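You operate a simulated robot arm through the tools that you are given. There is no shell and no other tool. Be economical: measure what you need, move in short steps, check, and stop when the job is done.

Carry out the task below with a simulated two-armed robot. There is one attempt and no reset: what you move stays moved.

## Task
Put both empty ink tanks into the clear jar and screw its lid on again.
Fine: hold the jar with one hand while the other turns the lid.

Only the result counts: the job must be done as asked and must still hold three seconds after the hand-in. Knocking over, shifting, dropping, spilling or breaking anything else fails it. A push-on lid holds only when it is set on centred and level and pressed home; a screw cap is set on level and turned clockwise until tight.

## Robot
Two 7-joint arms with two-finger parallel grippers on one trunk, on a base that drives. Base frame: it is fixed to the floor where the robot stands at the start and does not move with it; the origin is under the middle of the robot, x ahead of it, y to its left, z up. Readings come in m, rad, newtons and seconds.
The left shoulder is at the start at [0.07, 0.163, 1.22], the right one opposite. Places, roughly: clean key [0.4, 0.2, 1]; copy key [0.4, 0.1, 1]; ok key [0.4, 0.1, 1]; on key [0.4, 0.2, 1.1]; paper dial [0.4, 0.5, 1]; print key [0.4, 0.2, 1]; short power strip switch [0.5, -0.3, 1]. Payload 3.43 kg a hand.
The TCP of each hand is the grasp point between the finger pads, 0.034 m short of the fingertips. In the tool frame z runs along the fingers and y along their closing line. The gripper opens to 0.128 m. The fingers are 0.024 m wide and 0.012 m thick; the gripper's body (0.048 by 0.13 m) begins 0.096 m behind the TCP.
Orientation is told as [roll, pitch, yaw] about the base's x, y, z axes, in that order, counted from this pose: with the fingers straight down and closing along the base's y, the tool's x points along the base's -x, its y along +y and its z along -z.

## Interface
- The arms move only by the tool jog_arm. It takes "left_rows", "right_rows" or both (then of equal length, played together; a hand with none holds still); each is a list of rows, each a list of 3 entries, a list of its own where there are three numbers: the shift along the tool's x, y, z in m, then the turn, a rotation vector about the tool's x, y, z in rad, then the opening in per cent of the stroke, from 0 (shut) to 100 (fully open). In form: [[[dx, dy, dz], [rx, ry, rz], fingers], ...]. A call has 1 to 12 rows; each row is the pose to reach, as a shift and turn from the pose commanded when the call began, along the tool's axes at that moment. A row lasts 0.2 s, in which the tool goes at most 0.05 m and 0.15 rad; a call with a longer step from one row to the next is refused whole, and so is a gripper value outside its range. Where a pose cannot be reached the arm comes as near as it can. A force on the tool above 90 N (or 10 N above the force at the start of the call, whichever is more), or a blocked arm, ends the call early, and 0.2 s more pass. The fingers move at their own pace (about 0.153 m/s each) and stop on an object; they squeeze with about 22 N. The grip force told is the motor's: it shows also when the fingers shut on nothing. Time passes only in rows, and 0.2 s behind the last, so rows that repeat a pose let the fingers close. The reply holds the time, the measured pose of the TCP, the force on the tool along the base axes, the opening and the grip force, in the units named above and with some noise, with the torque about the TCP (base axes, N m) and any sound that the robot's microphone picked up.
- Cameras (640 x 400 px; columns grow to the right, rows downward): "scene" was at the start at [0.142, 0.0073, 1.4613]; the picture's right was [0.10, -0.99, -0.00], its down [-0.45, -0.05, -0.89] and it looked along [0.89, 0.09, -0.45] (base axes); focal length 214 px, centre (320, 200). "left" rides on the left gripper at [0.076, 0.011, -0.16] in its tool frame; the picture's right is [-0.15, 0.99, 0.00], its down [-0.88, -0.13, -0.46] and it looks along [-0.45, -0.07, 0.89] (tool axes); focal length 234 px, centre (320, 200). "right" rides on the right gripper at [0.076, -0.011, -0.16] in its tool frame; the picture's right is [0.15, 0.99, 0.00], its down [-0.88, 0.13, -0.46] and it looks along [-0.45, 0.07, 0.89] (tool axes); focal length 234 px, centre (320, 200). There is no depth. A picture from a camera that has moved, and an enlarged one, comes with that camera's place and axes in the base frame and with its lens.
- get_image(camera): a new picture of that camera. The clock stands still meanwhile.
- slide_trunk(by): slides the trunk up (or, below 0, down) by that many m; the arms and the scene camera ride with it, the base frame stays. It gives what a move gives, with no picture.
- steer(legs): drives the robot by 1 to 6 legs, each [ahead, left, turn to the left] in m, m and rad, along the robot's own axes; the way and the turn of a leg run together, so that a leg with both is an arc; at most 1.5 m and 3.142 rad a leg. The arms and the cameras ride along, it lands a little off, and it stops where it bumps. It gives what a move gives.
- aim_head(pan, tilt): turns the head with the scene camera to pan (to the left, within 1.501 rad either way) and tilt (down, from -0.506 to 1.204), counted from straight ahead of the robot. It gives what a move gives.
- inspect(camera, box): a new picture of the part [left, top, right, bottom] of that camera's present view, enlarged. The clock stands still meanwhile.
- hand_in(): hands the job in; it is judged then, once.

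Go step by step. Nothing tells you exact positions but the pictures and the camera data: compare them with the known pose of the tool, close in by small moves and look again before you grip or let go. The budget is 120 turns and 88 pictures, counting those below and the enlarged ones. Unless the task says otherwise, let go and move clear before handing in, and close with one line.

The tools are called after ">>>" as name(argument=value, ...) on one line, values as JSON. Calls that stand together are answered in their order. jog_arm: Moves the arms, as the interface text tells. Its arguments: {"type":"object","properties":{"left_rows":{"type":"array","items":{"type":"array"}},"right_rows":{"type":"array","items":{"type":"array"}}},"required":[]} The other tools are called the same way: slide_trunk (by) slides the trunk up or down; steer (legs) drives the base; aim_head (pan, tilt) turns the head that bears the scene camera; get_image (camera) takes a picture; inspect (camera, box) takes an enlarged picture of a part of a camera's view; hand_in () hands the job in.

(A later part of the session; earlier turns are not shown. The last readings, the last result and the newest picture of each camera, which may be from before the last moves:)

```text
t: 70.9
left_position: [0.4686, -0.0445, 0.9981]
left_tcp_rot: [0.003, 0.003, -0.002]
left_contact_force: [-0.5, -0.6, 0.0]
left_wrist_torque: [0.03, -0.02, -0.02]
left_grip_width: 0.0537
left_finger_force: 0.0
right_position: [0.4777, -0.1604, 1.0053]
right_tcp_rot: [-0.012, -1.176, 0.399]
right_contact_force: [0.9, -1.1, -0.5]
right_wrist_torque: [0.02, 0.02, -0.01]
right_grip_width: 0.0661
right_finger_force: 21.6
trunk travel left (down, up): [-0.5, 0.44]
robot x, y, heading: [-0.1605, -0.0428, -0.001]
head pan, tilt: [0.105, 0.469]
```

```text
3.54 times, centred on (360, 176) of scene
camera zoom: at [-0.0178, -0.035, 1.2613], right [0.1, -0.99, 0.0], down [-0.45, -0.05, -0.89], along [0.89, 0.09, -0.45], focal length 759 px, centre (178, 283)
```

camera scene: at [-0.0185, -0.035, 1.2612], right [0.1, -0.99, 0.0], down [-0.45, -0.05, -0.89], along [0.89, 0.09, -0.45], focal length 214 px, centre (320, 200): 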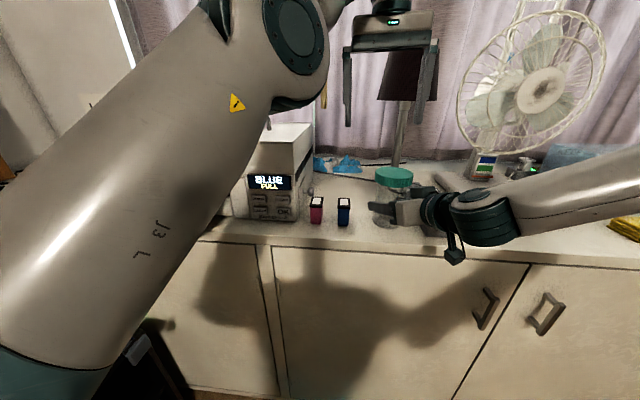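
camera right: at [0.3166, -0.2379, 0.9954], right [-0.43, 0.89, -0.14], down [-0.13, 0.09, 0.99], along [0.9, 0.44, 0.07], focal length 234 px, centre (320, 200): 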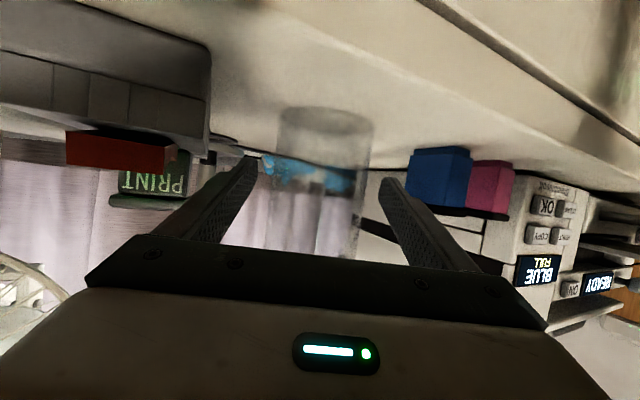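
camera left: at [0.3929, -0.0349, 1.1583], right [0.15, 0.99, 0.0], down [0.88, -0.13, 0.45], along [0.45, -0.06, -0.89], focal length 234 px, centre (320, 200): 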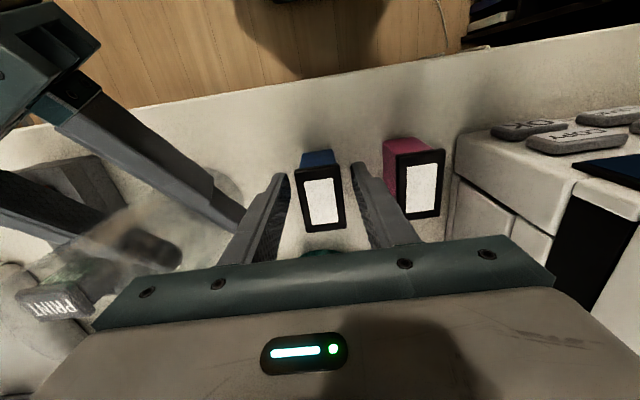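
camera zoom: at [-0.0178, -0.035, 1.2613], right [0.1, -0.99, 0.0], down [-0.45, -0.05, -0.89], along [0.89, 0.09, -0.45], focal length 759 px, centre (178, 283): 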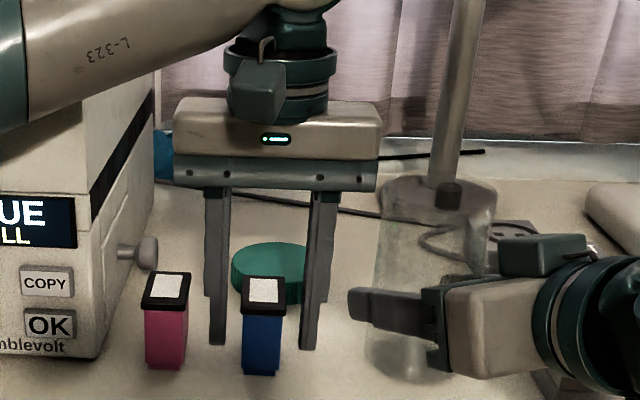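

>>> jog_arm(left_rows=[[[0.001, 0.001, 0], [0, 0, 0], 34], [[0.001, 0.001, 0], [0, 0, 0], 28], [[0.001, 0.001, 0], [0, 0, 0], 15], [[0.001, 0.001, 0], [0, 0, 0], 10]])

>>> jog_arm(left_rows=[[[0, 0, -0.03], [0, 0, 0], 10], [[0, 0, -0.07], [0, 0, 0], 10], [[0, 0, -0.11], [0, 0, 0], 10], [[0, 0, -0.155], [0, 0, 0], 10], [[0, 0, -0.155], [0, 0, 0], 10]])

>>> get_image(camera="left")

```text
t: 71.9
left_position: [0.4683, -0.0442, 0.9986]
left_tcp_rot: [0.004, 0.003, -0.001]
left_contact_force: [0.0, 0.5, 0.9]
left_wrist_torque: [0.02, -0.04, 0.0]
left_grip_width: 0.0315
left_finger_force: 22.0
right_position: [0.4766, -0.1598, 1.0058]
right_tcp_rot: [-0.013, -1.176, 0.399]
right_contact_force: [-0.1, -1.1, -1.0]
right_wrist_torque: [0.02, 0.01, 0.01]
right_grip_width: 0.066
right_finger_force: 22.2
trunk travel left (down, up): [-0.5, 0.44]
robot x, y, heading: [-0.1593, -0.0433, -0.002]
head pan, tilt: [0.105, 0.469]
```

```text
t: 73.1
left_position: [0.4706, -0.0437, 1.1536]
left_tcp_rot: [0.003, 0.004, -0.003]
left_contact_force: [-0.3, -0.5, -0.6]
left_wrist_torque: [-0.01, 0.04, 0.05]
left_grip_width: 0.0316
left_finger_force: 21.8
right_position: [0.4766, -0.1593, 1.0059]
right_tcp_rot: [-0.011, -1.175, 0.397]
right_contact_force: [-0.1, 0.0, -0.8]
right_wrist_torque: [0.0, 0.0, 0.02]
right_grip_width: 0.0664
right_finger_force: 22.3
trunk travel left (down, up): [-0.5, 0.44]
robot x, y, heading: [-0.1556, -0.0393, 0.001]
head pan, tilt: [0.105, 0.469]
```

```text
33 pictures are left
camera left: at [0.3947, -0.0331, 1.3131], right [0.15, 0.99, 0.0], down [0.88, -0.13, 0.45], along [0.45, -0.06, -0.89], focal length 234 px, centre (320, 200)
```

left: 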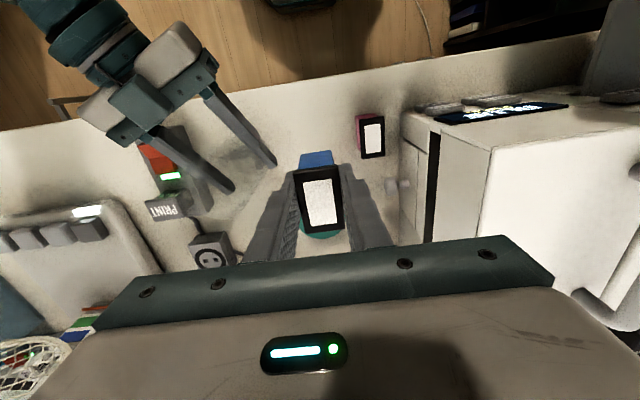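

The blue tank is held (31.6 mm wide). I move it over the jar mouth, centred near (0.477, -0.157).

>>> jog_arm(left_rows=[[[-0.002, -0.038, 0], [0, 0, 0], 10], [[-0.005, -0.076, 0], [0, 0, 0], 10], [[-0.0074, -0.1133, 0], [0, 0, 0], 10], [[-0.0074, -0.1133, 0], [0, 0, 0], 10]])

>>> get_image(camera="left")

>>> inspect(camera="scene", box=[300, 120, 480, 233])

```text
t: 74.1
left_position: [0.4767, -0.1555, 1.1544]
left_tcp_rot: [0.002, 0.001, 0.0]
left_contact_force: [0.3, 0.3, 0.1]
left_wrist_torque: [-0.03, 0.05, 0.03]
left_grip_width: 0.0314
left_finger_force: 22.1
right_position: [0.4764, -0.1575, 1.005]
right_tcp_rot: [-0.013, -1.174, 0.403]
right_contact_force: [-0.1, -0.5, -1.8]
right_wrist_torque: [0.01, -0.01, -0.05]
right_grip_width: 0.0658
right_finger_force: 22.6
trunk travel left (down, up): [-0.5, 0.44]
robot x, y, heading: [-0.1566, -0.0431, 0.004]
head pan, tilt: [0.105, 0.469]
```

```text
32 pictures are left
camera left: at [0.4009, -0.1443, 1.3141], right [0.15, 0.99, 0.0], down [0.88, -0.13, 0.45], along [0.45, -0.06, -0.89], focal length 234 px, centre (320, 200)
```

left: 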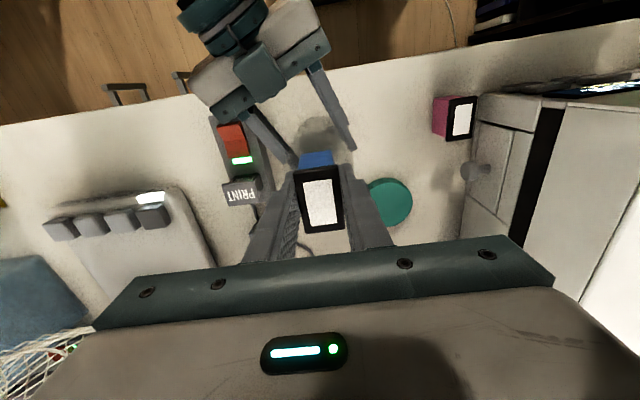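

```text
3.54 times, centred on (390, 176) of scene
camera zoom: at [-0.0172, -0.0332, 1.2612], right [0.1, -0.99, 0.0], down [-0.45, -0.05, -0.89], along [0.89, 0.09, -0.45], focal length 759 px, centre (72, 283)
```

zoom: 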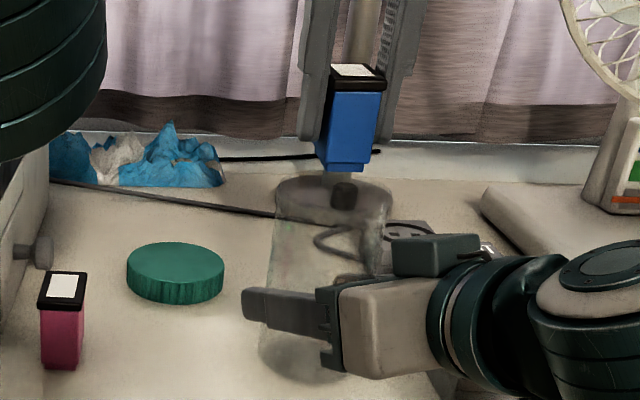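

Viewed from the head, the tank seems a few mm to the right of the mouth's centre. I check with an enlarged wrist view before lowering.

>>> inspect(camera="left", box=[230, 90, 420, 210])

>>> inspect(camera="scene", box=[365, 120, 445, 170])

```text
3.33 times, centred on (325, 150) of left
camera zoom: at [0.4009, -0.1443, 1.3141], right [0.15, 0.99, 0.0], down [0.88, -0.13, 0.45], along [0.45, -0.06, -0.89], focal length 781 px, centre (303, 367)
```

zoom: 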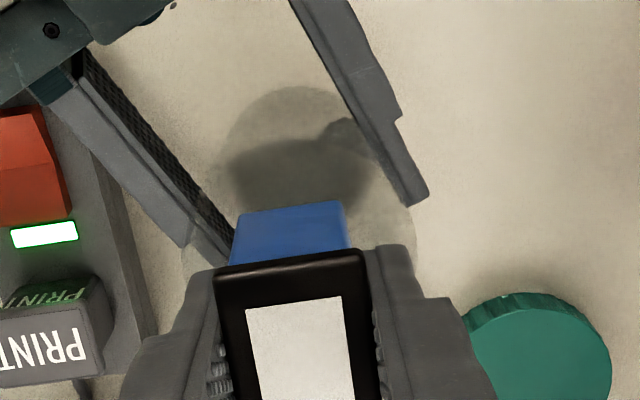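

```text
8.00 times, centred on (405, 145) of scene
camera zoom: at [-0.0172, -0.0332, 1.2612], right [0.1, -0.99, 0.0], down [-0.45, -0.05, -0.89], along [0.89, 0.09, -0.45], focal length 1716 px, centre (-360, 640)
```

zoom: 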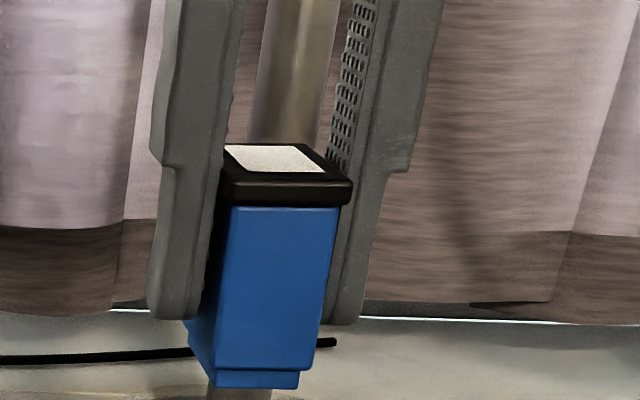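

That offset was just perspective of the tank's near face; tank and mouth agree within a couple of mm. I lower it slowly into the jar.

>>> jog_arm(left_rows=[[[0, -0.001, 0.02], [0, 0, 0], 10], [[0, -0.001, 0.035], [0, 0, 0], 10], [[0, -0.001, 0.045], [0, 0, 0], 10], [[0, -0.001, 0.055], [0, 0, 0], 10], [[0, -0.001, 0.065], [0, 0, 0], 10], [[0, -0.001, 0.075], [0, 0, 0], 10]])

>>> inspect(camera="scene", box=[340, 130, 440, 193])

```text
t: 75.5
left_position: [0.4761, -0.1583, 1.0799]
left_tcp_rot: [0.003, 0.002, -0.002]
left_contact_force: [2.2, -4.6, 3.6]
left_wrist_torque: [-0.06, -0.03, -0.02]
left_grip_width: 0.0315
left_finger_force: 22.0
right_position: [0.4766, -0.1591, 1.0047]
right_tcp_rot: [-0.013, -1.177, 0.399]
right_contact_force: [-2.2, 5.3, -5.6]
right_wrist_torque: [-0.33, -0.14, 0.05]
right_grip_width: 0.0663
right_finger_force: 21.9
trunk travel left (down, up): [-0.5, 0.44]
robot x, y, heading: [-0.1609, -0.0434, -0.004]
head pan, tilt: [0.105, 0.469]
```

```text
6.35 times, centred on (390, 162) of scene
camera zoom: at [-0.0174, -0.0348, 1.2612], right [0.1, -0.99, 0.0], down [-0.45, -0.05, -0.89], along [0.89, 0.09, -0.45], focal length 1362 px, centre (-124, 444)
```

zoom: 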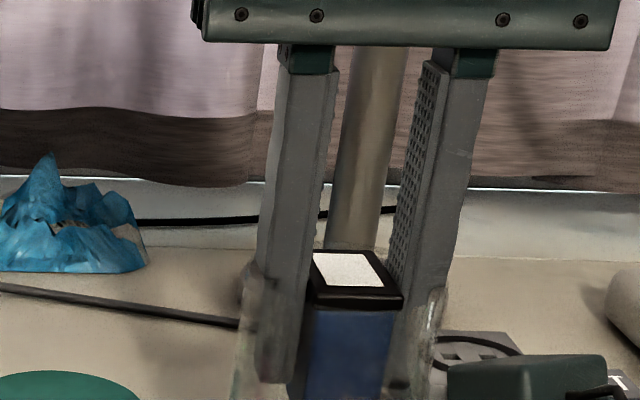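

It's inside, with light contact at the left wall. I nudge 2 mm right and continue down.

>>> jog_arm(left_rows=[[[-0.001, -0.002, 0.0], [0, 0, 0], 10], [[-0.001, -0.002, 0.012], [0, 0, 0], 10], [[-0.001, -0.002, 0.025], [0, 0, 0], 10], [[-0.001, -0.002, 0.037], [0, 0, 0], 10], [[-0.001, -0.002, 0.05], [0, 0, 0], 10], [[-0.001, -0.002, 0.058], [0, 0, 0], 10]])

```text
t: 76.2
left_position: [0.4748, -0.1581, 1.0752]
left_tcp_rot: [-0.01, -0.019, 0.004]
left_contact_force: [5.3, 1.0, 23.0]
left_wrist_torque: [0.57, 0.23, -0.2]
left_grip_width: 0.0314
left_finger_force: 21.9
right_position: [0.4746, -0.159, 1.0067]
right_tcp_rot: [-0.011, -1.178, 0.4]
right_contact_force: [-7.2, 0.3, 10.8]
right_wrist_torque: [0.05, 0.16, 0.17]
right_grip_width: 0.0666
right_finger_force: 22.1
trunk travel left (down, up): [-0.5, 0.44]
robot x, y, heading: [-0.1597, -0.0397, -0.005]
head pan, tilt: [0.105, 0.469]
stopped in row 3 (left hand): the force on the tool passed its limit (the readings are from after the stop); the commanded pose is now the measured one
```

Something on the fingers meets the rim. I look before going on.

>>> inspect(camera="scene", box=[350, 130, 430, 180])

>>> inspect(camera="left", box=[230, 110, 420, 230])

```text
8.00 times, centred on (390, 155) of scene
camera zoom: at [-0.0204, -0.0352, 1.2619], right [0.1, -0.99, 0.0], down [-0.45, -0.05, -0.89], along [0.89, 0.09, -0.45], focal length 1716 px, centre (-240, 560)
```

zoom: 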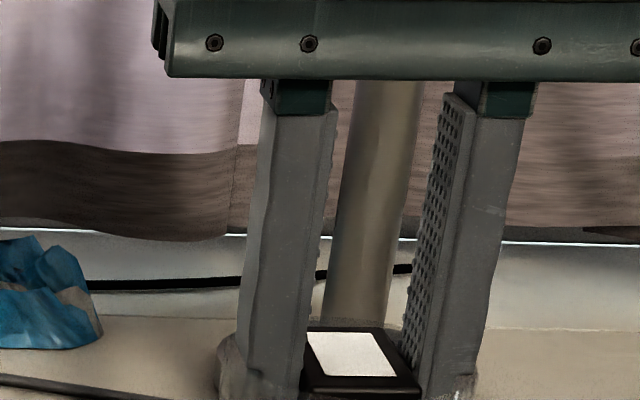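

```text
3.33 times, centred on (325, 170) of left
camera zoom: at [0.3967, -0.1463, 1.2337], right [0.14, 0.99, -0.01], down [0.87, -0.12, 0.47], along [0.47, -0.07, -0.88], focal length 781 px, centre (303, 300)
```

zoom: 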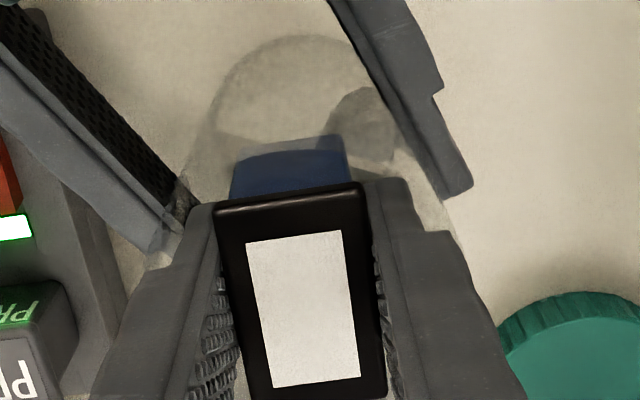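

The outer steps of the fingers sit on the rim, so they can't go deeper; the tank is well inside and guided by the walls. I unload, level it, and open just a little to let it slide down.

>>> jog_arm(left_rows=[[[-0.001, 0, -0.003], [-0.01, 0.019, 0], 10], [[-0.001, 0, -0.003], [-0.01, 0.019, 0], 10], [[-0.001, 0, -0.003], [-0.01, 0.019, 0], 10]])

>>> jog_arm(left_rows=[[[0, 0, 0], [0, 0, 0], 26], [[0, 0, 0], [0, 0, 0], 28], [[0, 0, 0], [0, 0, 0], 28], [[0, 0, -0.01], [0, 0, 0], 28]])

>>> inspect(camera="scene", box=[330, 130, 450, 205])

```text
t: 77.0
left_position: [0.4753, -0.1586, 1.0756]
left_tcp_rot: [0.004, 0.003, 0.002]
left_contact_force: [1.3, -1.3, 5.9]
left_wrist_torque: [-0.26, -0.04, 0.0]
left_grip_width: 0.0314
left_finger_force: 21.7
right_position: [0.475, -0.1601, 1.0064]
right_tcp_rot: [-0.016, -1.179, 0.402]
right_contact_force: [-3.5, 1.8, 19.0]
right_wrist_torque: [0.53, 0.11, 0.08]
right_grip_width: 0.0663
right_finger_force: 21.7
trunk travel left (down, up): [-0.5, 0.44]
robot x, y, heading: [-0.1606, -0.042, -0.002]
head pan, tilt: [0.105, 0.469]
```

```text
t: 78.0
left_position: [0.4782, -0.1579, 1.0841]
left_tcp_rot: [0.002, 0.006, 0.004]
left_contact_force: [3.2, -4.2, -6.1]
left_wrist_torque: [-0.25, -0.14, -0.01]
left_grip_width: 0.0326
left_finger_force: 0.1
right_position: [0.4763, -0.1611, 1.0026]
right_tcp_rot: [-0.014, -1.171, 0.398]
right_contact_force: [-3.1, 3.6, 13.2]
right_wrist_torque: [0.18, -0.24, 0.04]
right_grip_width: 0.0662
right_finger_force: 22.2
trunk travel left (down, up): [-0.5, 0.44]
robot x, y, heading: [-0.1586, -0.0438, -0.009]
head pan, tilt: [0.105, 0.469]
```

```text
5.33 times, centred on (390, 168) of scene
camera zoom: at [-0.0182, -0.0349, 1.2611], right [0.1, -0.99, 0.0], down [-0.45, -0.05, -0.89], along [0.89, 0.09, -0.45], focal length 1144 px, centre (-53, 373)
```

zoom: 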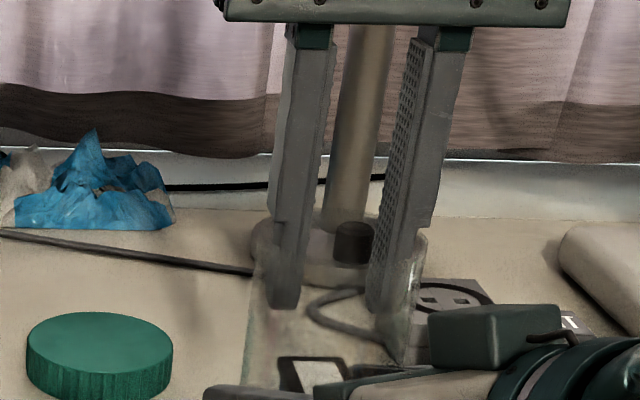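

The tank has slid down. The fingers just fit the mouth, so I close them slightly and draw out straight up.

>>> jog_arm(left_rows=[[[0, 0, 0], [0, 0, 0], 18], [[0, 0, 0], [0, 0, 0], 18], [[0, 0, -0.025], [0, 0, 0], 18], [[0, 0, -0.05], [0, 0, 0], 18], [[0, 0, -0.07], [0, 0, 0], 18]])

>>> get_image(camera="left")

>>> inspect(camera="scene", box=[330, 140, 450, 215])

```text
t: 79.2
left_position: [0.4765, -0.16, 1.1536]
left_tcp_rot: [0.002, 0.003, 0.001]
left_contact_force: [-0.3, 0.2, 1.0]
left_wrist_torque: [0.03, -0.04, 0.02]
left_grip_width: 0.0229
left_finger_force: 0.1
right_position: [0.4751, -0.1625, 1.004]
right_tcp_rot: [-0.009, -1.172, 0.395]
right_contact_force: [-1.5, 0.1, 0.4]
right_wrist_torque: [0.1, -0.03, 0.05]
right_grip_width: 0.0661
right_finger_force: 22.1
trunk travel left (down, up): [-0.5, 0.44]
robot x, y, heading: [-0.1594, -0.0413, -0.002]
head pan, tilt: [0.105, 0.469]
```

```text
24 pictures are left
camera left: at [0.4032, -0.1493, 1.3142], right [0.14, 0.99, 0.0], down [0.88, -0.13, 0.45], along [0.45, -0.06, -0.89], focal length 234 px, centre (320, 200)
```

left: 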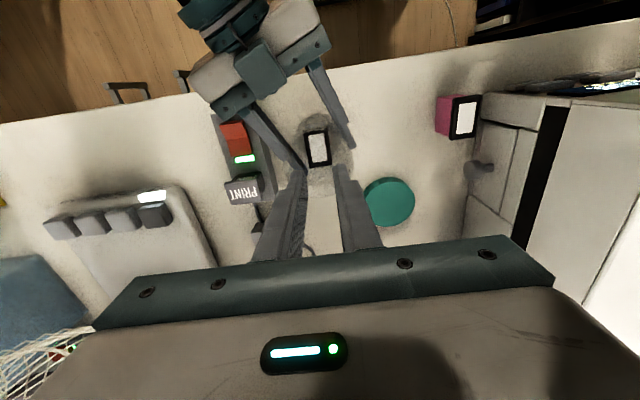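

```text
5.33 times, centred on (390, 178) of scene
camera zoom: at [-0.0186, -0.0364, 1.2613], right [0.1, -0.99, 0.0], down [-0.45, -0.04, -0.89], along [0.89, 0.09, -0.45], focal length 1144 px, centre (-53, 320)
```

zoom: 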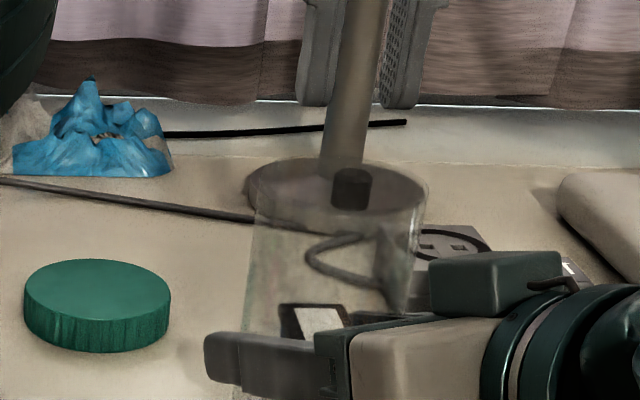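

The blue tank stands at the jar's bottom. The magenta one is close to the printer (front x≈0.465, side y≈0.075), so I'll lean the hand back to clear the printer, set the tank down in the blue tank's old free spot, and regrip it upright there.

>>> jog_arm(left_rows=[[[0.005, 0.037, 0.0], [0, 0, 0], 36], [[0.01, 0.074, 0.0], [0, -0.1, 0], 36], [[0.015, 0.111, 0.0], [0, -0.2, 0], 36], [[0.02, 0.149, 0.01], [0, -0.3, 0], 36], [[0.023, 0.186, 0.02], [0, -0.4, 0], 36], [[0.0265, 0.186, 0.035], [0, -0.5, 0], 36], [[0.0265, 0.186, 0.035], [0, -0.5, 0], 36]])

>>> get_image(camera="left")

```text
t: 80.8
left_position: [0.452, 0.0282, 1.1184]
left_tcp_rot: [0.003, -0.498, 0.0]
left_contact_force: [0.4, -0.6, -0.5]
left_wrist_torque: [0.0, 0.02, -0.02]
left_grip_width: 0.0458
left_finger_force: 0.1
right_position: [0.4769, -0.1614, 1.0027]
right_tcp_rot: [-0.013, -1.175, 0.398]
right_contact_force: [0.0, 0.1, -1.5]
right_wrist_torque: [-0.02, 0.0, 0.02]
right_grip_width: 0.0661
right_finger_force: 22.2
trunk travel left (down, up): [-0.5, 0.44]
robot x, y, heading: [-0.162, -0.0391, -0.004]
head pan, tilt: [0.105, 0.469]
```

```text
22 pictures are left
camera left: at [0.3093, 0.0392, 1.2233], right [0.13, 0.99, 0.07], down [0.56, -0.13, 0.82], along [0.82, -0.06, -0.57], focal length 234 px, centre (320, 200)
```

left: 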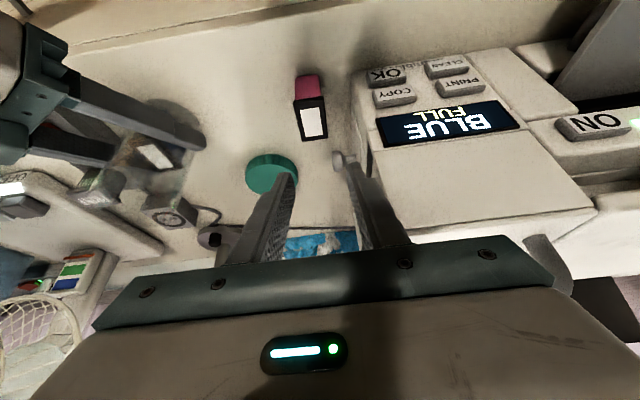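

>>> jog_arm(left_rows=[[[0.0, -0.001, 0.0], [0, -0.075, 0], 36], [[0.0, -0.001, 0.0], [0, -0.15, 0], 36], [[0.016, -0.001, 0.036], [0, -0.15, 0], 36], [[0.032, -0.001, 0.072], [0, -0.15, 0], 36], [[0.032, -0.001, 0.072], [0, -0.15, 0], 36]])

>>> get_image(camera="left")

```text
t: 82.0
left_position: [0.4554, 0.0264, 1.0409]
left_tcp_rot: [0.001, -0.645, 0.0]
left_contact_force: [0.8, -0.1, 0.1]
left_wrist_torque: [-0.02, 0.0, 0.0]
left_grip_width: 0.046
left_finger_force: 0.1
right_position: [0.4765, -0.1615, 1.0026]
right_tcp_rot: [-0.009, -1.173, 0.396]
right_contact_force: [-0.1, -0.2, -1.8]
right_wrist_torque: [0.0, 0.0, 0.01]
right_grip_width: 0.066
right_finger_force: 22.0
trunk travel left (down, up): [-0.5, 0.44]
robot x, y, heading: [-0.1618, -0.0426, -0.007]
head pan, tilt: [0.105, 0.469]
```

```text
21 pictures are left
camera left: at [0.2992, 0.0373, 1.1229], right [0.12, 0.99, 0.09], down [0.43, -0.13, 0.89], along [0.9, -0.06, -0.44], focal length 234 px, centre (320, 200)
```

left: 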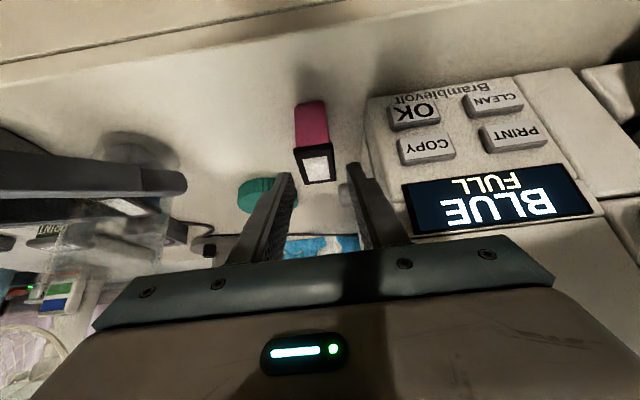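

>>> jog_arm(left_rows=[[[0.01, 0, 0.02], [0, 0, 0], 36], [[0.0194, 0, 0.0392], [0, 0, 0], 36], [[0.0194, 0, 0.0392], [0, 0, 0], 36], [[0.0194, 0, 0.0392], [0, 0, 0], 28], [[0.0194, 0, 0.0392], [0, 0, 0], 20], [[0.0194, 0, 0.0392], [0, 0, 0], 10], [[0.0194, 0, 0.0392], [0, 0, 0], 10]])

>>> get_image(camera="left")

```text
t: 83.6
left_position: [0.4644, 0.028, 0.9982]
left_tcp_rot: [0.004, -0.644, 0.001]
left_contact_force: [0.5, -0.9, 0.7]
left_wrist_torque: [-0.01, -0.01, -0.01]
left_grip_width: 0.0315
left_finger_force: 22.1
right_position: [0.4754, -0.1611, 1.0044]
right_tcp_rot: [-0.01, -1.172, 0.397]
right_contact_force: [0.1, 0.4, -1.9]
right_wrist_torque: [0.02, 0.03, -0.02]
right_grip_width: 0.0662
right_finger_force: 21.9
trunk travel left (down, up): [-0.5, 0.44]
robot x, y, heading: [-0.1592, -0.0427, -0.008]
head pan, tilt: [0.105, 0.469]
```

```text
20 pictures are left
camera left: at [0.3083, 0.0387, 1.0806], right [0.11, 0.99, 0.09], down [0.43, -0.13, 0.89], along [0.9, -0.06, -0.44], focal length 234 px, centre (320, 200)
```

left: 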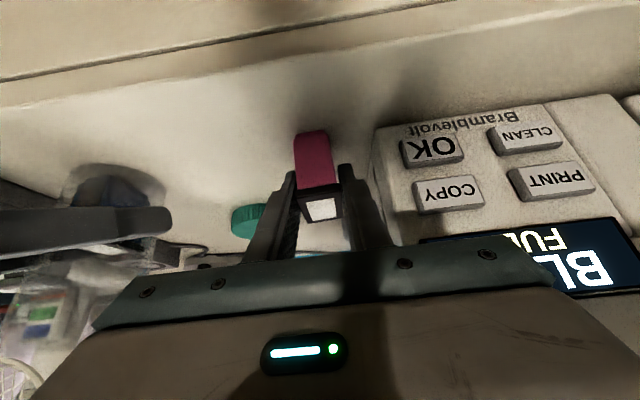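

>>> jog_arm(left_rows=[[[-0.012, 0, -0.016], [0, 0, 0], 10], [[-0.012, -0.036, -0.016], [0, 0, 0], 10], [[-0.012, -0.072, -0.016], [0, 0, 0], 10], [[-0.005, -0.072, -0.007], [0, 0, 0], 10], [[0, -0.072, 0], [0, 0, 0], 10], [[0, -0.072, 0], [0, 0, 0], 10]])

>>> jog_arm(left_rows=[[[0, 0, 0], [0, 0, 0], 28], [[0, 0, 0], [0, 0, 0], 38], [[0, 0, 0], [0, 0, 0], 38], [[0, 0, -0.04], [0, 0, 0], 38], [[-0.03, 0, -0.07], [0, 0, 0], 38], [[-0.05, 0, -0.11], [0, 0.1, 0], 38], [[-0.05, 0, -0.11], [0, 0.24, 0], 38], [[-0.05, 0, -0.11], [0, 0.38, 0], 38], [[-0.05, 0, -0.11], [0, 0.52, 0], 38], [[-0.05, 0, -0.11], [0, 0.644, 0], 38], [[-0.05, 0, -0.11], [0, 0.644, 0], 38]])

>>> get_image(camera="left")

```text
t: 85.0
left_position: [0.4654, -0.0461, 0.9991]
left_tcp_rot: [0.004, -0.647, -0.001]
left_contact_force: [-0.5, -1.1, 2.6]
left_wrist_torque: [0.0, -0.02, 0.03]
left_grip_width: 0.0316
left_finger_force: 22.6
right_position: [0.4765, -0.1604, 1.0032]
right_tcp_rot: [-0.013, -1.172, 0.397]
right_contact_force: [0.0, 0.3, -0.5]
right_wrist_torque: [0.0, 0.01, 0.02]
right_grip_width: 0.0664
right_finger_force: 21.4
trunk travel left (down, up): [-0.5, 0.44]
robot x, y, heading: [-0.1587, -0.0462, -0.0]
head pan, tilt: [0.105, 0.469]
```

```text
t: 87.4
left_position: [0.4407, -0.0462, 1.1169]
left_tcp_rot: [0.006, 0.001, 0.001]
left_contact_force: [0.8, -0.3, 0.5]
left_wrist_torque: [0.01, 0.0, 0.02]
left_grip_width: 0.0485
left_finger_force: 0.0
right_position: [0.4766, -0.1607, 1.0028]
right_tcp_rot: [-0.014, -1.174, 0.397]
right_contact_force: [0.4, -0.3, -0.8]
right_wrist_torque: [0.0, 0.02, 0.03]
right_grip_width: 0.0661
right_finger_force: 22.5
trunk travel left (down, up): [-0.5, 0.44]
robot x, y, heading: [-0.1581, -0.0404, -0.002]
head pan, tilt: [0.105, 0.469]
```

```text
19 pictures are left
camera left: at [0.3645, -0.0358, 1.276], right [0.14, 0.99, 0.0], down [0.88, -0.13, 0.45], along [0.45, -0.06, -0.89], focal length 234 px, centre (320, 200)
```

left: 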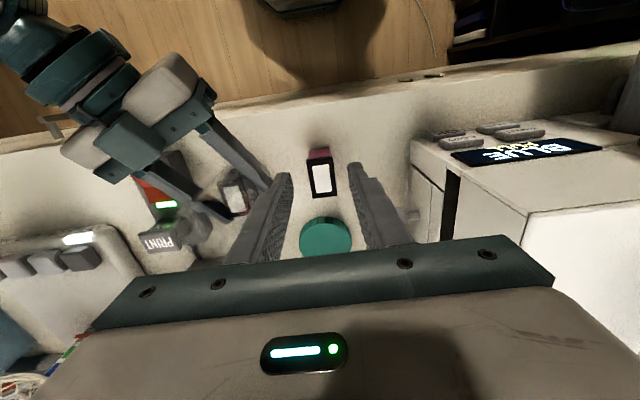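

The magenta tank stands at (0.469, -0.048). I regrip it with the hand vertical.

>>> jog_arm(left_rows=[[[-0.0285, -0.001, 0.02], [0, 0, 0], 38], [[-0.0285, -0.002, 0.06], [0, 0, 0], 38], [[-0.0285, -0.002, 0.095], [0, 0, 0], 38], [[-0.0285, -0.002, 0.1185], [0, 0, 0], 38], [[-0.0285, -0.002, 0.1185], [0, 0, 0], 38], [[-0.0285, -0.002, 0.1185], [0, 0, 0], 28], [[-0.0285, -0.002, 0.1185], [0, 0, 0], 20], [[-0.0285, -0.002, 0.1185], [0, 0, 0], 10], [[-0.0285, -0.002, 0.1185], [0, 0, 0], 10]])

>>> jog_arm(left_rows=[[[0, 0, -0.03], [0, 0, 0], 10], [[0, 0, -0.07], [0, 0, 0], 10], [[0, 0, -0.11], [0, 0, 0], 10], [[0, 0, -0.156], [0, 0, 0], 10], [[0, 0, -0.156], [0, 0, 0], 10]])

>>> get_image(camera="left")

```text
t: 89.4
left_position: [0.4684, -0.0465, 0.9964]
left_tcp_rot: [0.005, -0.002, 0.003]
left_contact_force: [-0.4, -0.4, 0.4]
left_wrist_torque: [-0.03, -0.04, 0.02]
left_grip_width: 0.0316
left_finger_force: 21.5
right_position: [0.4758, -0.1612, 1.0039]
right_tcp_rot: [-0.012, -1.172, 0.399]
right_contact_force: [-0.3, -0.2, -1.4]
right_wrist_torque: [0.02, 0.05, 0.01]
right_grip_width: 0.0663
right_finger_force: 22.0
trunk travel left (down, up): [-0.5, 0.44]
robot x, y, heading: [-0.1589, -0.0392, -0.005]
head pan, tilt: [0.105, 0.469]
```

```text
t: 90.6
left_position: [0.4687, -0.0475, 1.1513]
left_tcp_rot: [0.002, 0.002, 0.002]
left_contact_force: [0.1, 0.2, 0.0]
left_wrist_torque: [-0.01, 0.04, 0.02]
left_grip_width: 0.0318
left_finger_force: 21.6
right_position: [0.4773, -0.1606, 1.0026]
right_tcp_rot: [-0.01, -1.171, 0.396]
right_contact_force: [0.9, 0.1, -0.8]
right_wrist_torque: [0.04, 0.05, 0.01]
right_grip_width: 0.0663
right_finger_force: 22.0
trunk travel left (down, up): [-0.5, 0.44]
robot x, y, heading: [-0.1556, -0.0399, 0.001]
head pan, tilt: [0.105, 0.469]
```

```text
18 pictures are left
camera left: at [0.3921, -0.037, 1.3109], right [0.14, 0.99, 0.0], down [0.88, -0.13, 0.45], along [0.45, -0.06, -0.89], focal length 234 px, centre (320, 200)
```

left: 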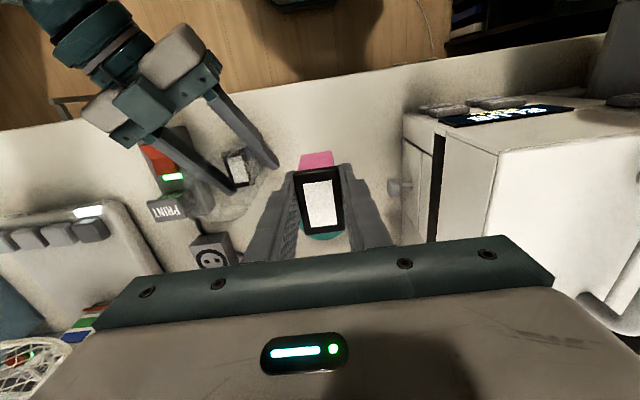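

The tank sits 3–4 mm forward in the fingers, too much for the tight mouth. I put it down, recentre, and regrip.

>>> jog_arm(left_rows=[[[0, 0, 0.045], [0, 0, 0], 10], [[0, 0, 0.09], [0, 0, 0], 10], [[0, 0, 0.13], [0, 0, 0], 10], [[0, 0, 0.15], [0, 0, 0], 10], [[0, 0, 0.1555], [0, 0, 0], 10], [[0, 0, 0.1555], [0, 0, 0], 30], [[0, 0, 0.1555], [0, 0, 0], 32], [[-0.004, 0, 0.1555], [0, 0, 0], 32], [[-0.004, 0, 0.1555], [0, 0, 0], 32], [[-0.004, 0, 0.1555], [0, 0, 0], 20], [[-0.004, 0, 0.1555], [0, 0, 0], 10], [[-0.004, 0, 0.1555], [0, 0, 0], 10]])

>>> jog_arm(left_rows=[[[0, 0, -0.03], [0, 0, 0], 10], [[0, 0, -0.07], [0, 0, 0], 10], [[0, 0, -0.11], [0, 0, 0], 10], [[0, 0, -0.156], [0, 0, 0], 10], [[-0.001, -0.037, -0.156], [0, 0, 0], 10], [[-0.003, -0.074, -0.156], [0, 0, 0], 10], [[-0.004, -0.112, -0.156], [0, 0, 0], 10], [[-0.004, -0.112, -0.156], [0, 0, 0], 10]])

>>> get_image(camera="left")

```text
t: 93.2
left_position: [0.472, -0.0478, 0.9973]
left_tcp_rot: [0.003, 0.0, 0.001]
left_contact_force: [0.1, -0.3, 1.9]
left_wrist_torque: [0.03, -0.04, -0.01]
left_grip_width: 0.0315
left_finger_force: 22.0
right_position: [0.4761, -0.1607, 1.0031]
right_tcp_rot: [-0.011, -1.174, 0.396]
right_contact_force: [-0.6, 0.1, -0.8]
right_wrist_torque: [-0.04, -0.02, -0.03]
right_grip_width: 0.0661
right_finger_force: 22.1
trunk travel left (down, up): [-0.5, 0.44]
robot x, y, heading: [-0.1531, -0.0398, -0.006]
head pan, tilt: [0.105, 0.469]
```

```text
t: 95.0
left_position: [0.4779, -0.1588, 1.1555]
left_tcp_rot: [0.001, -0.002, 0.004]
left_contact_force: [0.1, 0.0, -0.4]
left_wrist_torque: [-0.04, 0.0, 0.02]
left_grip_width: 0.0316
left_finger_force: 21.7
right_position: [0.4772, -0.1592, 1.0022]
right_tcp_rot: [-0.015, -1.171, 0.4]
right_contact_force: [0.3, 0.3, -2.2]
right_wrist_torque: [0.03, -0.03, -0.01]
right_grip_width: 0.0661
right_finger_force: 21.6
trunk travel left (down, up): [-0.5, 0.44]
robot x, y, heading: [-0.1549, -0.0431, -0.004]
head pan, tilt: [0.105, 0.469]
```

```text
17 pictures are left
camera left: at [0.4011, -0.1482, 1.3146], right [0.14, 0.99, 0.0], down [0.88, -0.13, 0.46], along [0.45, -0.06, -0.89], focal length 234 px, centre (320, 200)
```

left: 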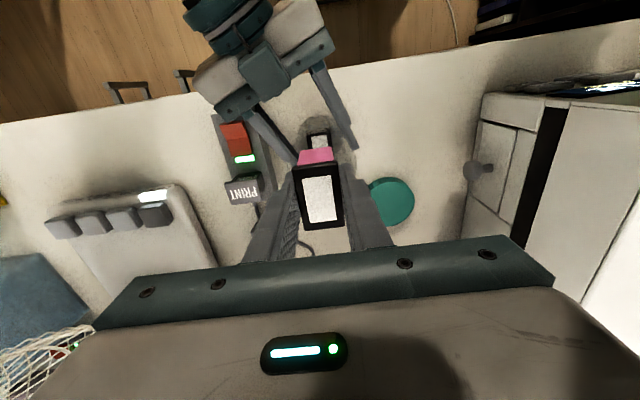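

Centred now. I lower the magenta tank into the mouth in small steps.

>>> jog_arm(left_rows=[[[0, 0, 0.02], [0, 0, 0], 10], [[0, 0, 0.035], [0, 0, 0], 10], [[0, 0, 0.045], [0, 0, 0], 10], [[0, 0, 0.055], [0, 0, 0], 10], [[0, 0, 0.065], [0, 0, 0], 10], [[0, 0, 0.073], [0, 0, 0], 10]])

>>> inspect(camera="scene", box=[330, 130, 450, 205])

```text
t: 96.4
left_position: [0.4773, -0.1594, 1.0818]
left_tcp_rot: [0.003, -0.001, 0.003]
left_contact_force: [9.9, 2.7, 11.0]
left_wrist_torque: [0.05, -0.12, -0.01]
left_grip_width: 0.0313
left_finger_force: 21.6
right_position: [0.4764, -0.1608, 1.0024]
right_tcp_rot: [-0.012, -1.172, 0.398]
right_contact_force: [-6.8, -2.4, -6.3]
right_wrist_torque: [0.21, -0.52, 0.02]
right_grip_width: 0.0664
right_finger_force: 22.0
trunk travel left (down, up): [-0.5, 0.44]
robot x, y, heading: [-0.1602, -0.0442, 0.0]
head pan, tilt: [0.105, 0.469]
```

```text
5.33 times, centred on (390, 168) of scene
camera zoom: at [-0.0177, -0.0349, 1.2615], right [0.1, -0.99, 0.0], down [-0.45, -0.05, -0.89], along [0.89, 0.09, -0.45], focal length 1144 px, centre (-53, 373)
```

zoom: 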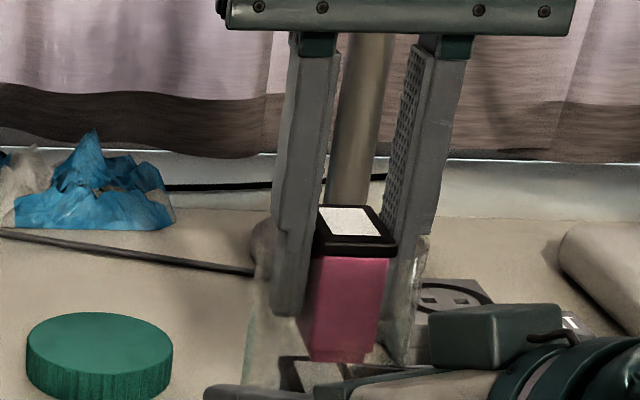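

It is inside, touching lightly in front. I relieve 2 mm and release, then withdraw straight up.

>>> jog_arm(left_rows=[[[-0.002, 0.0005, 0], [0, 0, 0], 10], [[-0.002, 0.0005, 0], [0, 0, 0], 10], [[-0.002, 0.0005, 0], [0, 0, 0], 26], [[-0.002, 0.0005, 0], [0, 0, 0], 27], [[-0.002, 0.0005, 0], [0, 0, 0], 27]])

>>> inspect(camera="scene", box=[330, 130, 450, 205])

```text
t: 97.6
left_position: [0.4778, -0.16, 1.0805]
left_tcp_rot: [0.003, 0.001, 0.002]
left_contact_force: [1.1, 1.5, -2.5]
left_wrist_torque: [0.03, 0.0, -0.04]
left_grip_width: 0.033
left_finger_force: 0.1
right_position: [0.4763, -0.1621, 1.0024]
right_tcp_rot: [-0.011, -1.173, 0.396]
right_contact_force: [-0.2, -1.3, 0.2]
right_wrist_torque: [0.05, -0.01, -0.01]
right_grip_width: 0.0662
right_finger_force: 22.2
trunk travel left (down, up): [-0.5, 0.44]
robot x, y, heading: [-0.1568, -0.0443, -0.001]
head pan, tilt: [0.105, 0.469]
```

```text
5.33 times, centred on (390, 168) of scene
camera zoom: at [-0.0172, -0.0352, 1.2612], right [0.1, -0.99, 0.0], down [-0.45, -0.05, -0.89], along [0.89, 0.09, -0.45], focal length 1144 px, centre (-53, 373)
```

zoom: 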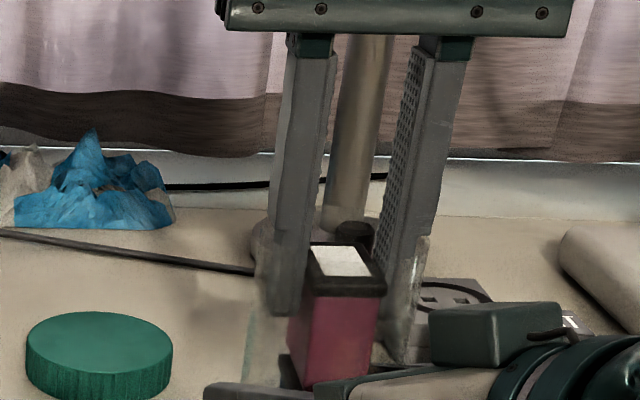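

The magenta tank rests on the blue one, below the rim. I withdraw the fingers straight up.

>>> jog_arm(left_rows=[[[0, 0, 0], [0, 0, 0], 25.6], [[0, 0, -0.01], [0, 0, 0], 25.6], [[0, 0, -0.03], [0, 0, 0], 25.6], [[0, 0, -0.055], [0, 0, 0], 25.6], [[0, 0, -0.075], [0, 0, 0], 25.6]])

>>> inspect(camera="scene", box=[330, 130, 450, 205])

```text
t: 98.8
left_position: [0.4766, -0.1631, 1.1561]
left_tcp_rot: [0.006, -0.003, 0.003]
left_contact_force: [-0.4, 0.3, -0.5]
left_wrist_torque: [0.0, -0.04, 0.0]
left_grip_width: 0.033
left_finger_force: 0.2
right_position: [0.4755, -0.1614, 1.0034]
right_tcp_rot: [-0.01, -1.174, 0.394]
right_contact_force: [0.0, -0.5, -2.0]
right_wrist_torque: [0.01, 0.02, 0.0]
right_grip_width: 0.0662
right_finger_force: 21.5
trunk travel left (down, up): [-0.5, 0.44]
robot x, y, heading: [-0.159, -0.0422, -0.004]
head pan, tilt: [0.105, 0.469]
```

```text
5.33 times, centred on (390, 168) of scene
camera zoom: at [-0.0185, -0.0363, 1.2613], right [0.1, -0.99, 0.0], down [-0.45, -0.04, -0.89], along [0.89, 0.09, -0.45], focal length 1144 px, centre (-53, 373)
```

zoom: 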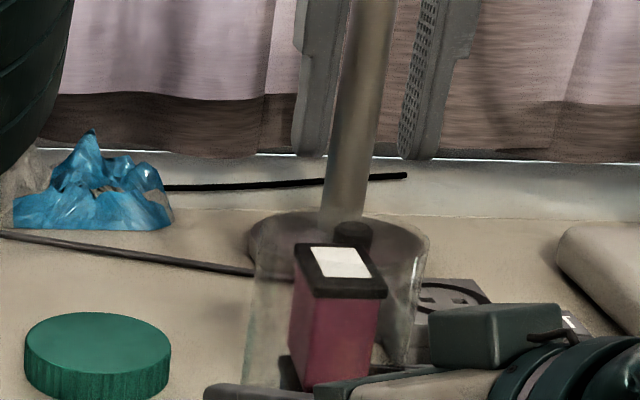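

Both tanks are in, about 1 cm below the rim. Now I swing the left hand back to the lid, turning it to yaw 2.24 on the way.

>>> jog_arm(left_rows=[[[0, 0.037, 0], [0, 0, -0.14], 30], [[0, 0.075, 0], [0, 0, -0.28], 50], [[-0.004, 0.112, 0.005], [0, 0, -0.42], 80], [[-0.004, 0.112, 0.01], [0, 0, -0.56], 80], [[-0.004, 0.112, 0.01], [0, 0, -0.7], 80], [[-0.004, 0.112, 0.01], [0, 0, -0.84], 80], [[-0.004, 0.112, 0.01], [0, 0, -0.98], 80], [[-0.004, 0.112, 0.01], [0, 0, -1.12], 80], [[-0.004, 0.112, 0.01], [0, 0, -1.26], 80], [[-0.004, 0.112, 0.01], [0, 0, -1.4], 80], [[-0.004, 0.112, 0.01], [0, 0, -1.54], 80], [[-0.004, 0.112, 0.01], [0, 0, -1.68], 80]])

>>> jog_arm(left_rows=[[[0, 0, 0], [0, 0, -0.14], 80], [[0, 0, 0], [0, 0, -0.28], 80], [[0, 0, 0], [0, 0, -0.42], 80], [[0, 0, 0], [0, 0, -0.557], 80]])

```text
t: 101.4
left_position: [0.482, -0.0468, 1.1451]
left_tcp_rot: [-0.001, -0.004, 1.685]
left_contact_force: [0.1, 1.0, 0.4]
left_wrist_torque: [0.03, -0.04, 0.01]
left_grip_width: 0.1025
left_finger_force: 0.1
right_position: [0.4758, -0.1613, 1.0016]
right_tcp_rot: [-0.011, -1.172, 0.396]
right_contact_force: [-0.9, 0.2, -0.9]
right_wrist_torque: [-0.01, 0.02, -0.02]
right_grip_width: 0.0661
right_finger_force: 21.8
trunk travel left (down, up): [-0.5, 0.44]
robot x, y, heading: [-0.1609, -0.0392, -0.003]
head pan, tilt: [0.105, 0.469]
```

```text
t: 102.4
left_position: [0.4813, -0.0478, 1.1454]
left_tcp_rot: [0.0, -0.003, 2.242]
left_contact_force: [0.1, 0.1, -0.3]
left_wrist_torque: [-0.03, -0.02, 0.02]
left_grip_width: 0.1025
left_finger_force: 0.1
right_position: [0.4764, -0.1613, 1.0019]
right_tcp_rot: [-0.011, -1.172, 0.396]
right_contact_force: [0.1, 0.6, -1.6]
right_wrist_torque: [-0.01, 0.01, 0.0]
right_grip_width: 0.0661
right_finger_force: 21.6
trunk travel left (down, up): [-0.5, 0.44]
robot x, y, heading: [-0.157, -0.0431, -0.004]
head pan, tilt: [0.105, 0.469]
```

>>> jog_arm(left_rows=[[[0.024, -0.021, 0.02], [0, 0, 0], 80], [[0.047, -0.042, 0.045], [0, 0, 0], 80], [[0.071, -0.063, 0.07], [0, 0, 0], 80], [[0.0946, -0.0845, 0.09], [0, 0, 0], 80], [[0.0946, -0.0845, 0.09], [0, 0, 0], 80]])

>>> get_image(camera="left")

```text
t: 103.6
left_position: [0.5827, -0.0662, 1.049]
left_tcp_rot: [-0.003, -0.001, 2.239]
left_contact_force: [0.1, -0.4, -0.6]
left_wrist_torque: [0.02, 0.0, 0.04]
left_grip_width: 0.1023
left_finger_force: 0.0
left hand out of reach, approached as far as the arm can: row 3, 4, 5
right_position: [0.4761, -0.1621, 1.0037]
right_tcp_rot: [-0.01, -1.172, 0.397]
right_contact_force: [-0.9, -0.2, -0.8]
right_wrist_torque: [0.0, 0.06, 0.0]
right_grip_width: 0.0661
right_finger_force: 22.3
trunk travel left (down, up): [-0.5, 0.44]
robot x, y, heading: [-0.1603, -0.0425, -0.005]
head pan, tilt: [0.105, 0.469]
```

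```text
13 pictures are left
camera left: at [0.6199, -0.1338, 1.209], right [-0.87, -0.5, 0.0], down [-0.44, 0.77, 0.46], along [-0.23, 0.4, -0.89], focal length 234 px, centre (320, 200)
```

left: 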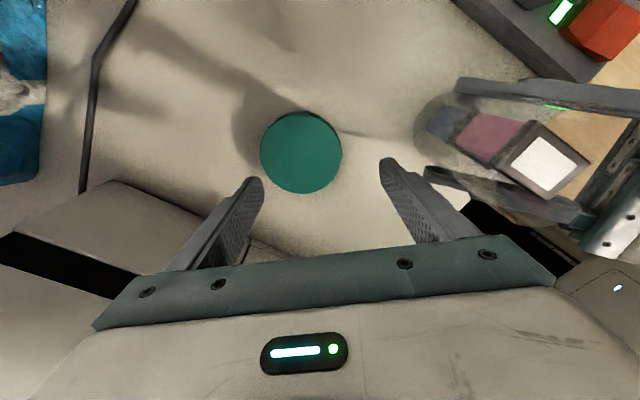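

>>> jog_arm(left_rows=[[[0.004, -0.005, 0.015], [0, 0, 0], 80], [[0.0145, -0.0166, 0.028], [0, 0, 0], 80], [[0.0145, -0.0166, 0.028], [0, 0, 0], 80]])

```text
t: 104.4
left_position: [0.5951, -0.0624, 1.0185]
left_tcp_rot: [-0.002, -0.002, 2.24]
left_contact_force: [-0.5, 0.1, 0.2]
left_wrist_torque: [0.01, -0.05, 0.03]
left_grip_width: 0.1023
left_finger_force: 0.1
left hand out of reach, approached as far as the arm can: row 2, 3
right_position: [0.4769, -0.161, 1.0031]
right_tcp_rot: [-0.009, -1.172, 0.396]
right_contact_force: [0.2, 0.2, -0.8]
right_wrist_torque: [0.01, 0.01, -0.02]
right_grip_width: 0.0663
right_finger_force: 22.2
trunk travel left (down, up): [-0.5, 0.44]
robot x, y, heading: [-0.1584, -0.0419, -0.005]
head pan, tilt: [0.105, 0.469]
```

>>> jog_arm(left_rows=[[[0.004, -0.0045, 0.012], [0, 0, 0], 80], [[0.0094, -0.0045, 0.024], [0, 0, 0], 80], [[0.0094, -0.0045, 0.032], [0, 0, 0], 80], [[0.0094, -0.0045, 0.032], [0, 0, 0], 80]])

>>> get_image(camera="left")

```text
t: 105.4
left_position: [0.6039, -0.0654, 0.9866]
left_tcp_rot: [-0.005, -0.001, 2.239]
left_contact_force: [0.7, 0.1, 0.1]
left_wrist_torque: [-0.06, -0.01, 0.02]
left_grip_width: 0.1023
left_finger_force: 0.2
left hand out of reach, approached as far as the arm can: row 2
right_position: [0.4768, -0.1613, 1.0022]
right_tcp_rot: [-0.01, -1.172, 0.396]
right_contact_force: [0.7, 0.1, -1.5]
right_wrist_torque: [0.0, 0.02, 0.0]
right_grip_width: 0.0663
right_finger_force: 21.4
trunk travel left (down, up): [-0.5, 0.44]
robot x, y, heading: [-0.1598, -0.0427, -0.007]
head pan, tilt: [0.105, 0.469]
```

```text
12 pictures are left
camera left: at [0.642, -0.1334, 1.1449], right [-0.87, -0.5, 0.0], down [-0.44, 0.77, 0.46], along [-0.23, 0.4, -0.89], focal length 234 px, centre (320, 200)
```

left: 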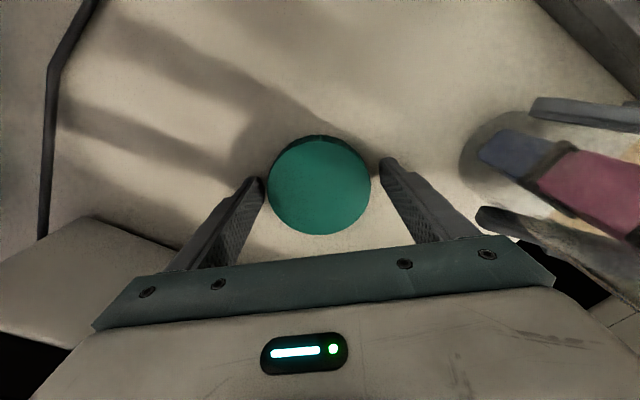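

>>> jog_arm(left_rows=[[[0.003, 0, 0], [0, 0, 0], 75], [[0.003, 0, 0], [0, 0, 0], 65], [[0.003, 0, 0], [0, 0, 0], 55], [[0.003, 0, 0], [0, 0, 0], 50], [[0.003, 0, 0], [0, 0, 0], 50]])

>>> jog_arm(left_rows=[[[0, 0, -0.02], [0, 0, 0], 50], [[-0.005, 0.005, -0.045], [0, 0, 0], 50], [[-0.02, 0.02, -0.075], [0, 0, 0], 50], [[-0.04, 0.04, -0.105], [0, 0, 0], 50], [[-0.06, 0.06, -0.135], [0, 0, 0], 50], [[-0.06, 0.06, -0.135], [0, 0, 0], 50]])

>>> inspect(camera="left", box=[220, 90, 420, 215])

```text
t: 106.6
left_position: [0.6025, -0.0686, 0.9851]
left_tcp_rot: [-0.001, -0.001, 2.241]
left_contact_force: [0.4, -0.2, -0.2]
left_wrist_torque: [0.03, 0.02, 0.01]
left_grip_width: 0.083
left_finger_force: 22.3
left hand out of reach, approached as far as the arm can: row 1, 2, 3, 4, 5
right_position: [0.4757, -0.1604, 1.0035]
right_tcp_rot: [-0.01, -1.172, 0.397]
right_contact_force: [0.7, 0.0, -0.6]
right_wrist_torque: [0.01, 0.05, -0.04]
right_grip_width: 0.0662
right_finger_force: 22.0
trunk travel left (down, up): [-0.5, 0.44]
robot x, y, heading: [-0.1593, -0.0456, -0.0]
head pan, tilt: [0.105, 0.469]
```

```text
t: 108.0
left_position: [0.5193, -0.0521, 1.1196]
left_tcp_rot: [0.007, 0.005, 2.245]
left_contact_force: [-2.0, -1.0, -1.2]
left_wrist_torque: [0.18, -0.26, -0.03]
left_grip_width: 0.083
left_finger_force: 21.9
left hand out of reach, approached as far as the arm can: row 1, 2, 4, 5
right_position: [0.4762, -0.1537, 1.0044]
right_tcp_rot: [-0.029, -1.169, 0.417]
right_contact_force: [0.0, 1.9, -1.8]
right_wrist_torque: [-0.1, -0.01, -0.13]
right_grip_width: 0.0661
right_finger_force: 22.4
trunk travel left (down, up): [-0.5, 0.44]
robot x, y, heading: [-0.1587, -0.0406, 0.003]
head pan, tilt: [0.105, 0.469]
```

```text
3.20 times, centred on (320, 152) of left
camera zoom: at [0.559, -0.1177, 1.2784], right [-0.86, -0.5, 0.01], down [-0.45, 0.77, 0.45], along [-0.23, 0.39, -0.89], focal length 749 px, centre (320, 352)
```

zoom: 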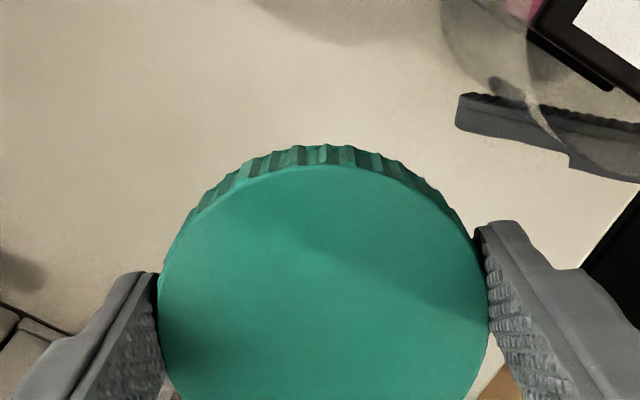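

The right hand has shifted about 7 mm, as if the arms touch somewhere. I check the scene.

>>> get_image(camera="scene")

```text
10 pictures are left
camera scene: at [-0.0171, -0.0267, 1.261], right [0.1, -0.99, 0.01], down [-0.45, -0.05, -0.89], along [0.89, 0.09, -0.45], focal length 214 px, centre (320, 200)
```

scene: 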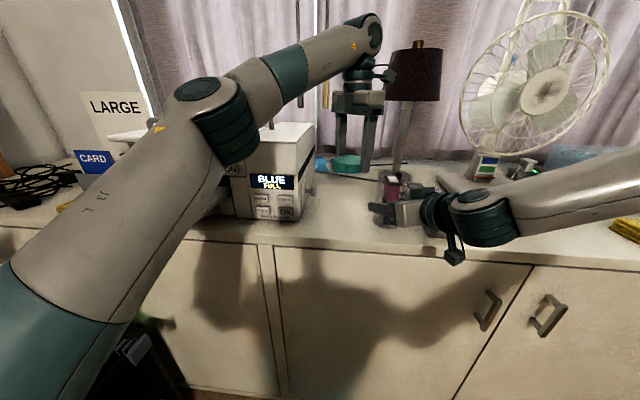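

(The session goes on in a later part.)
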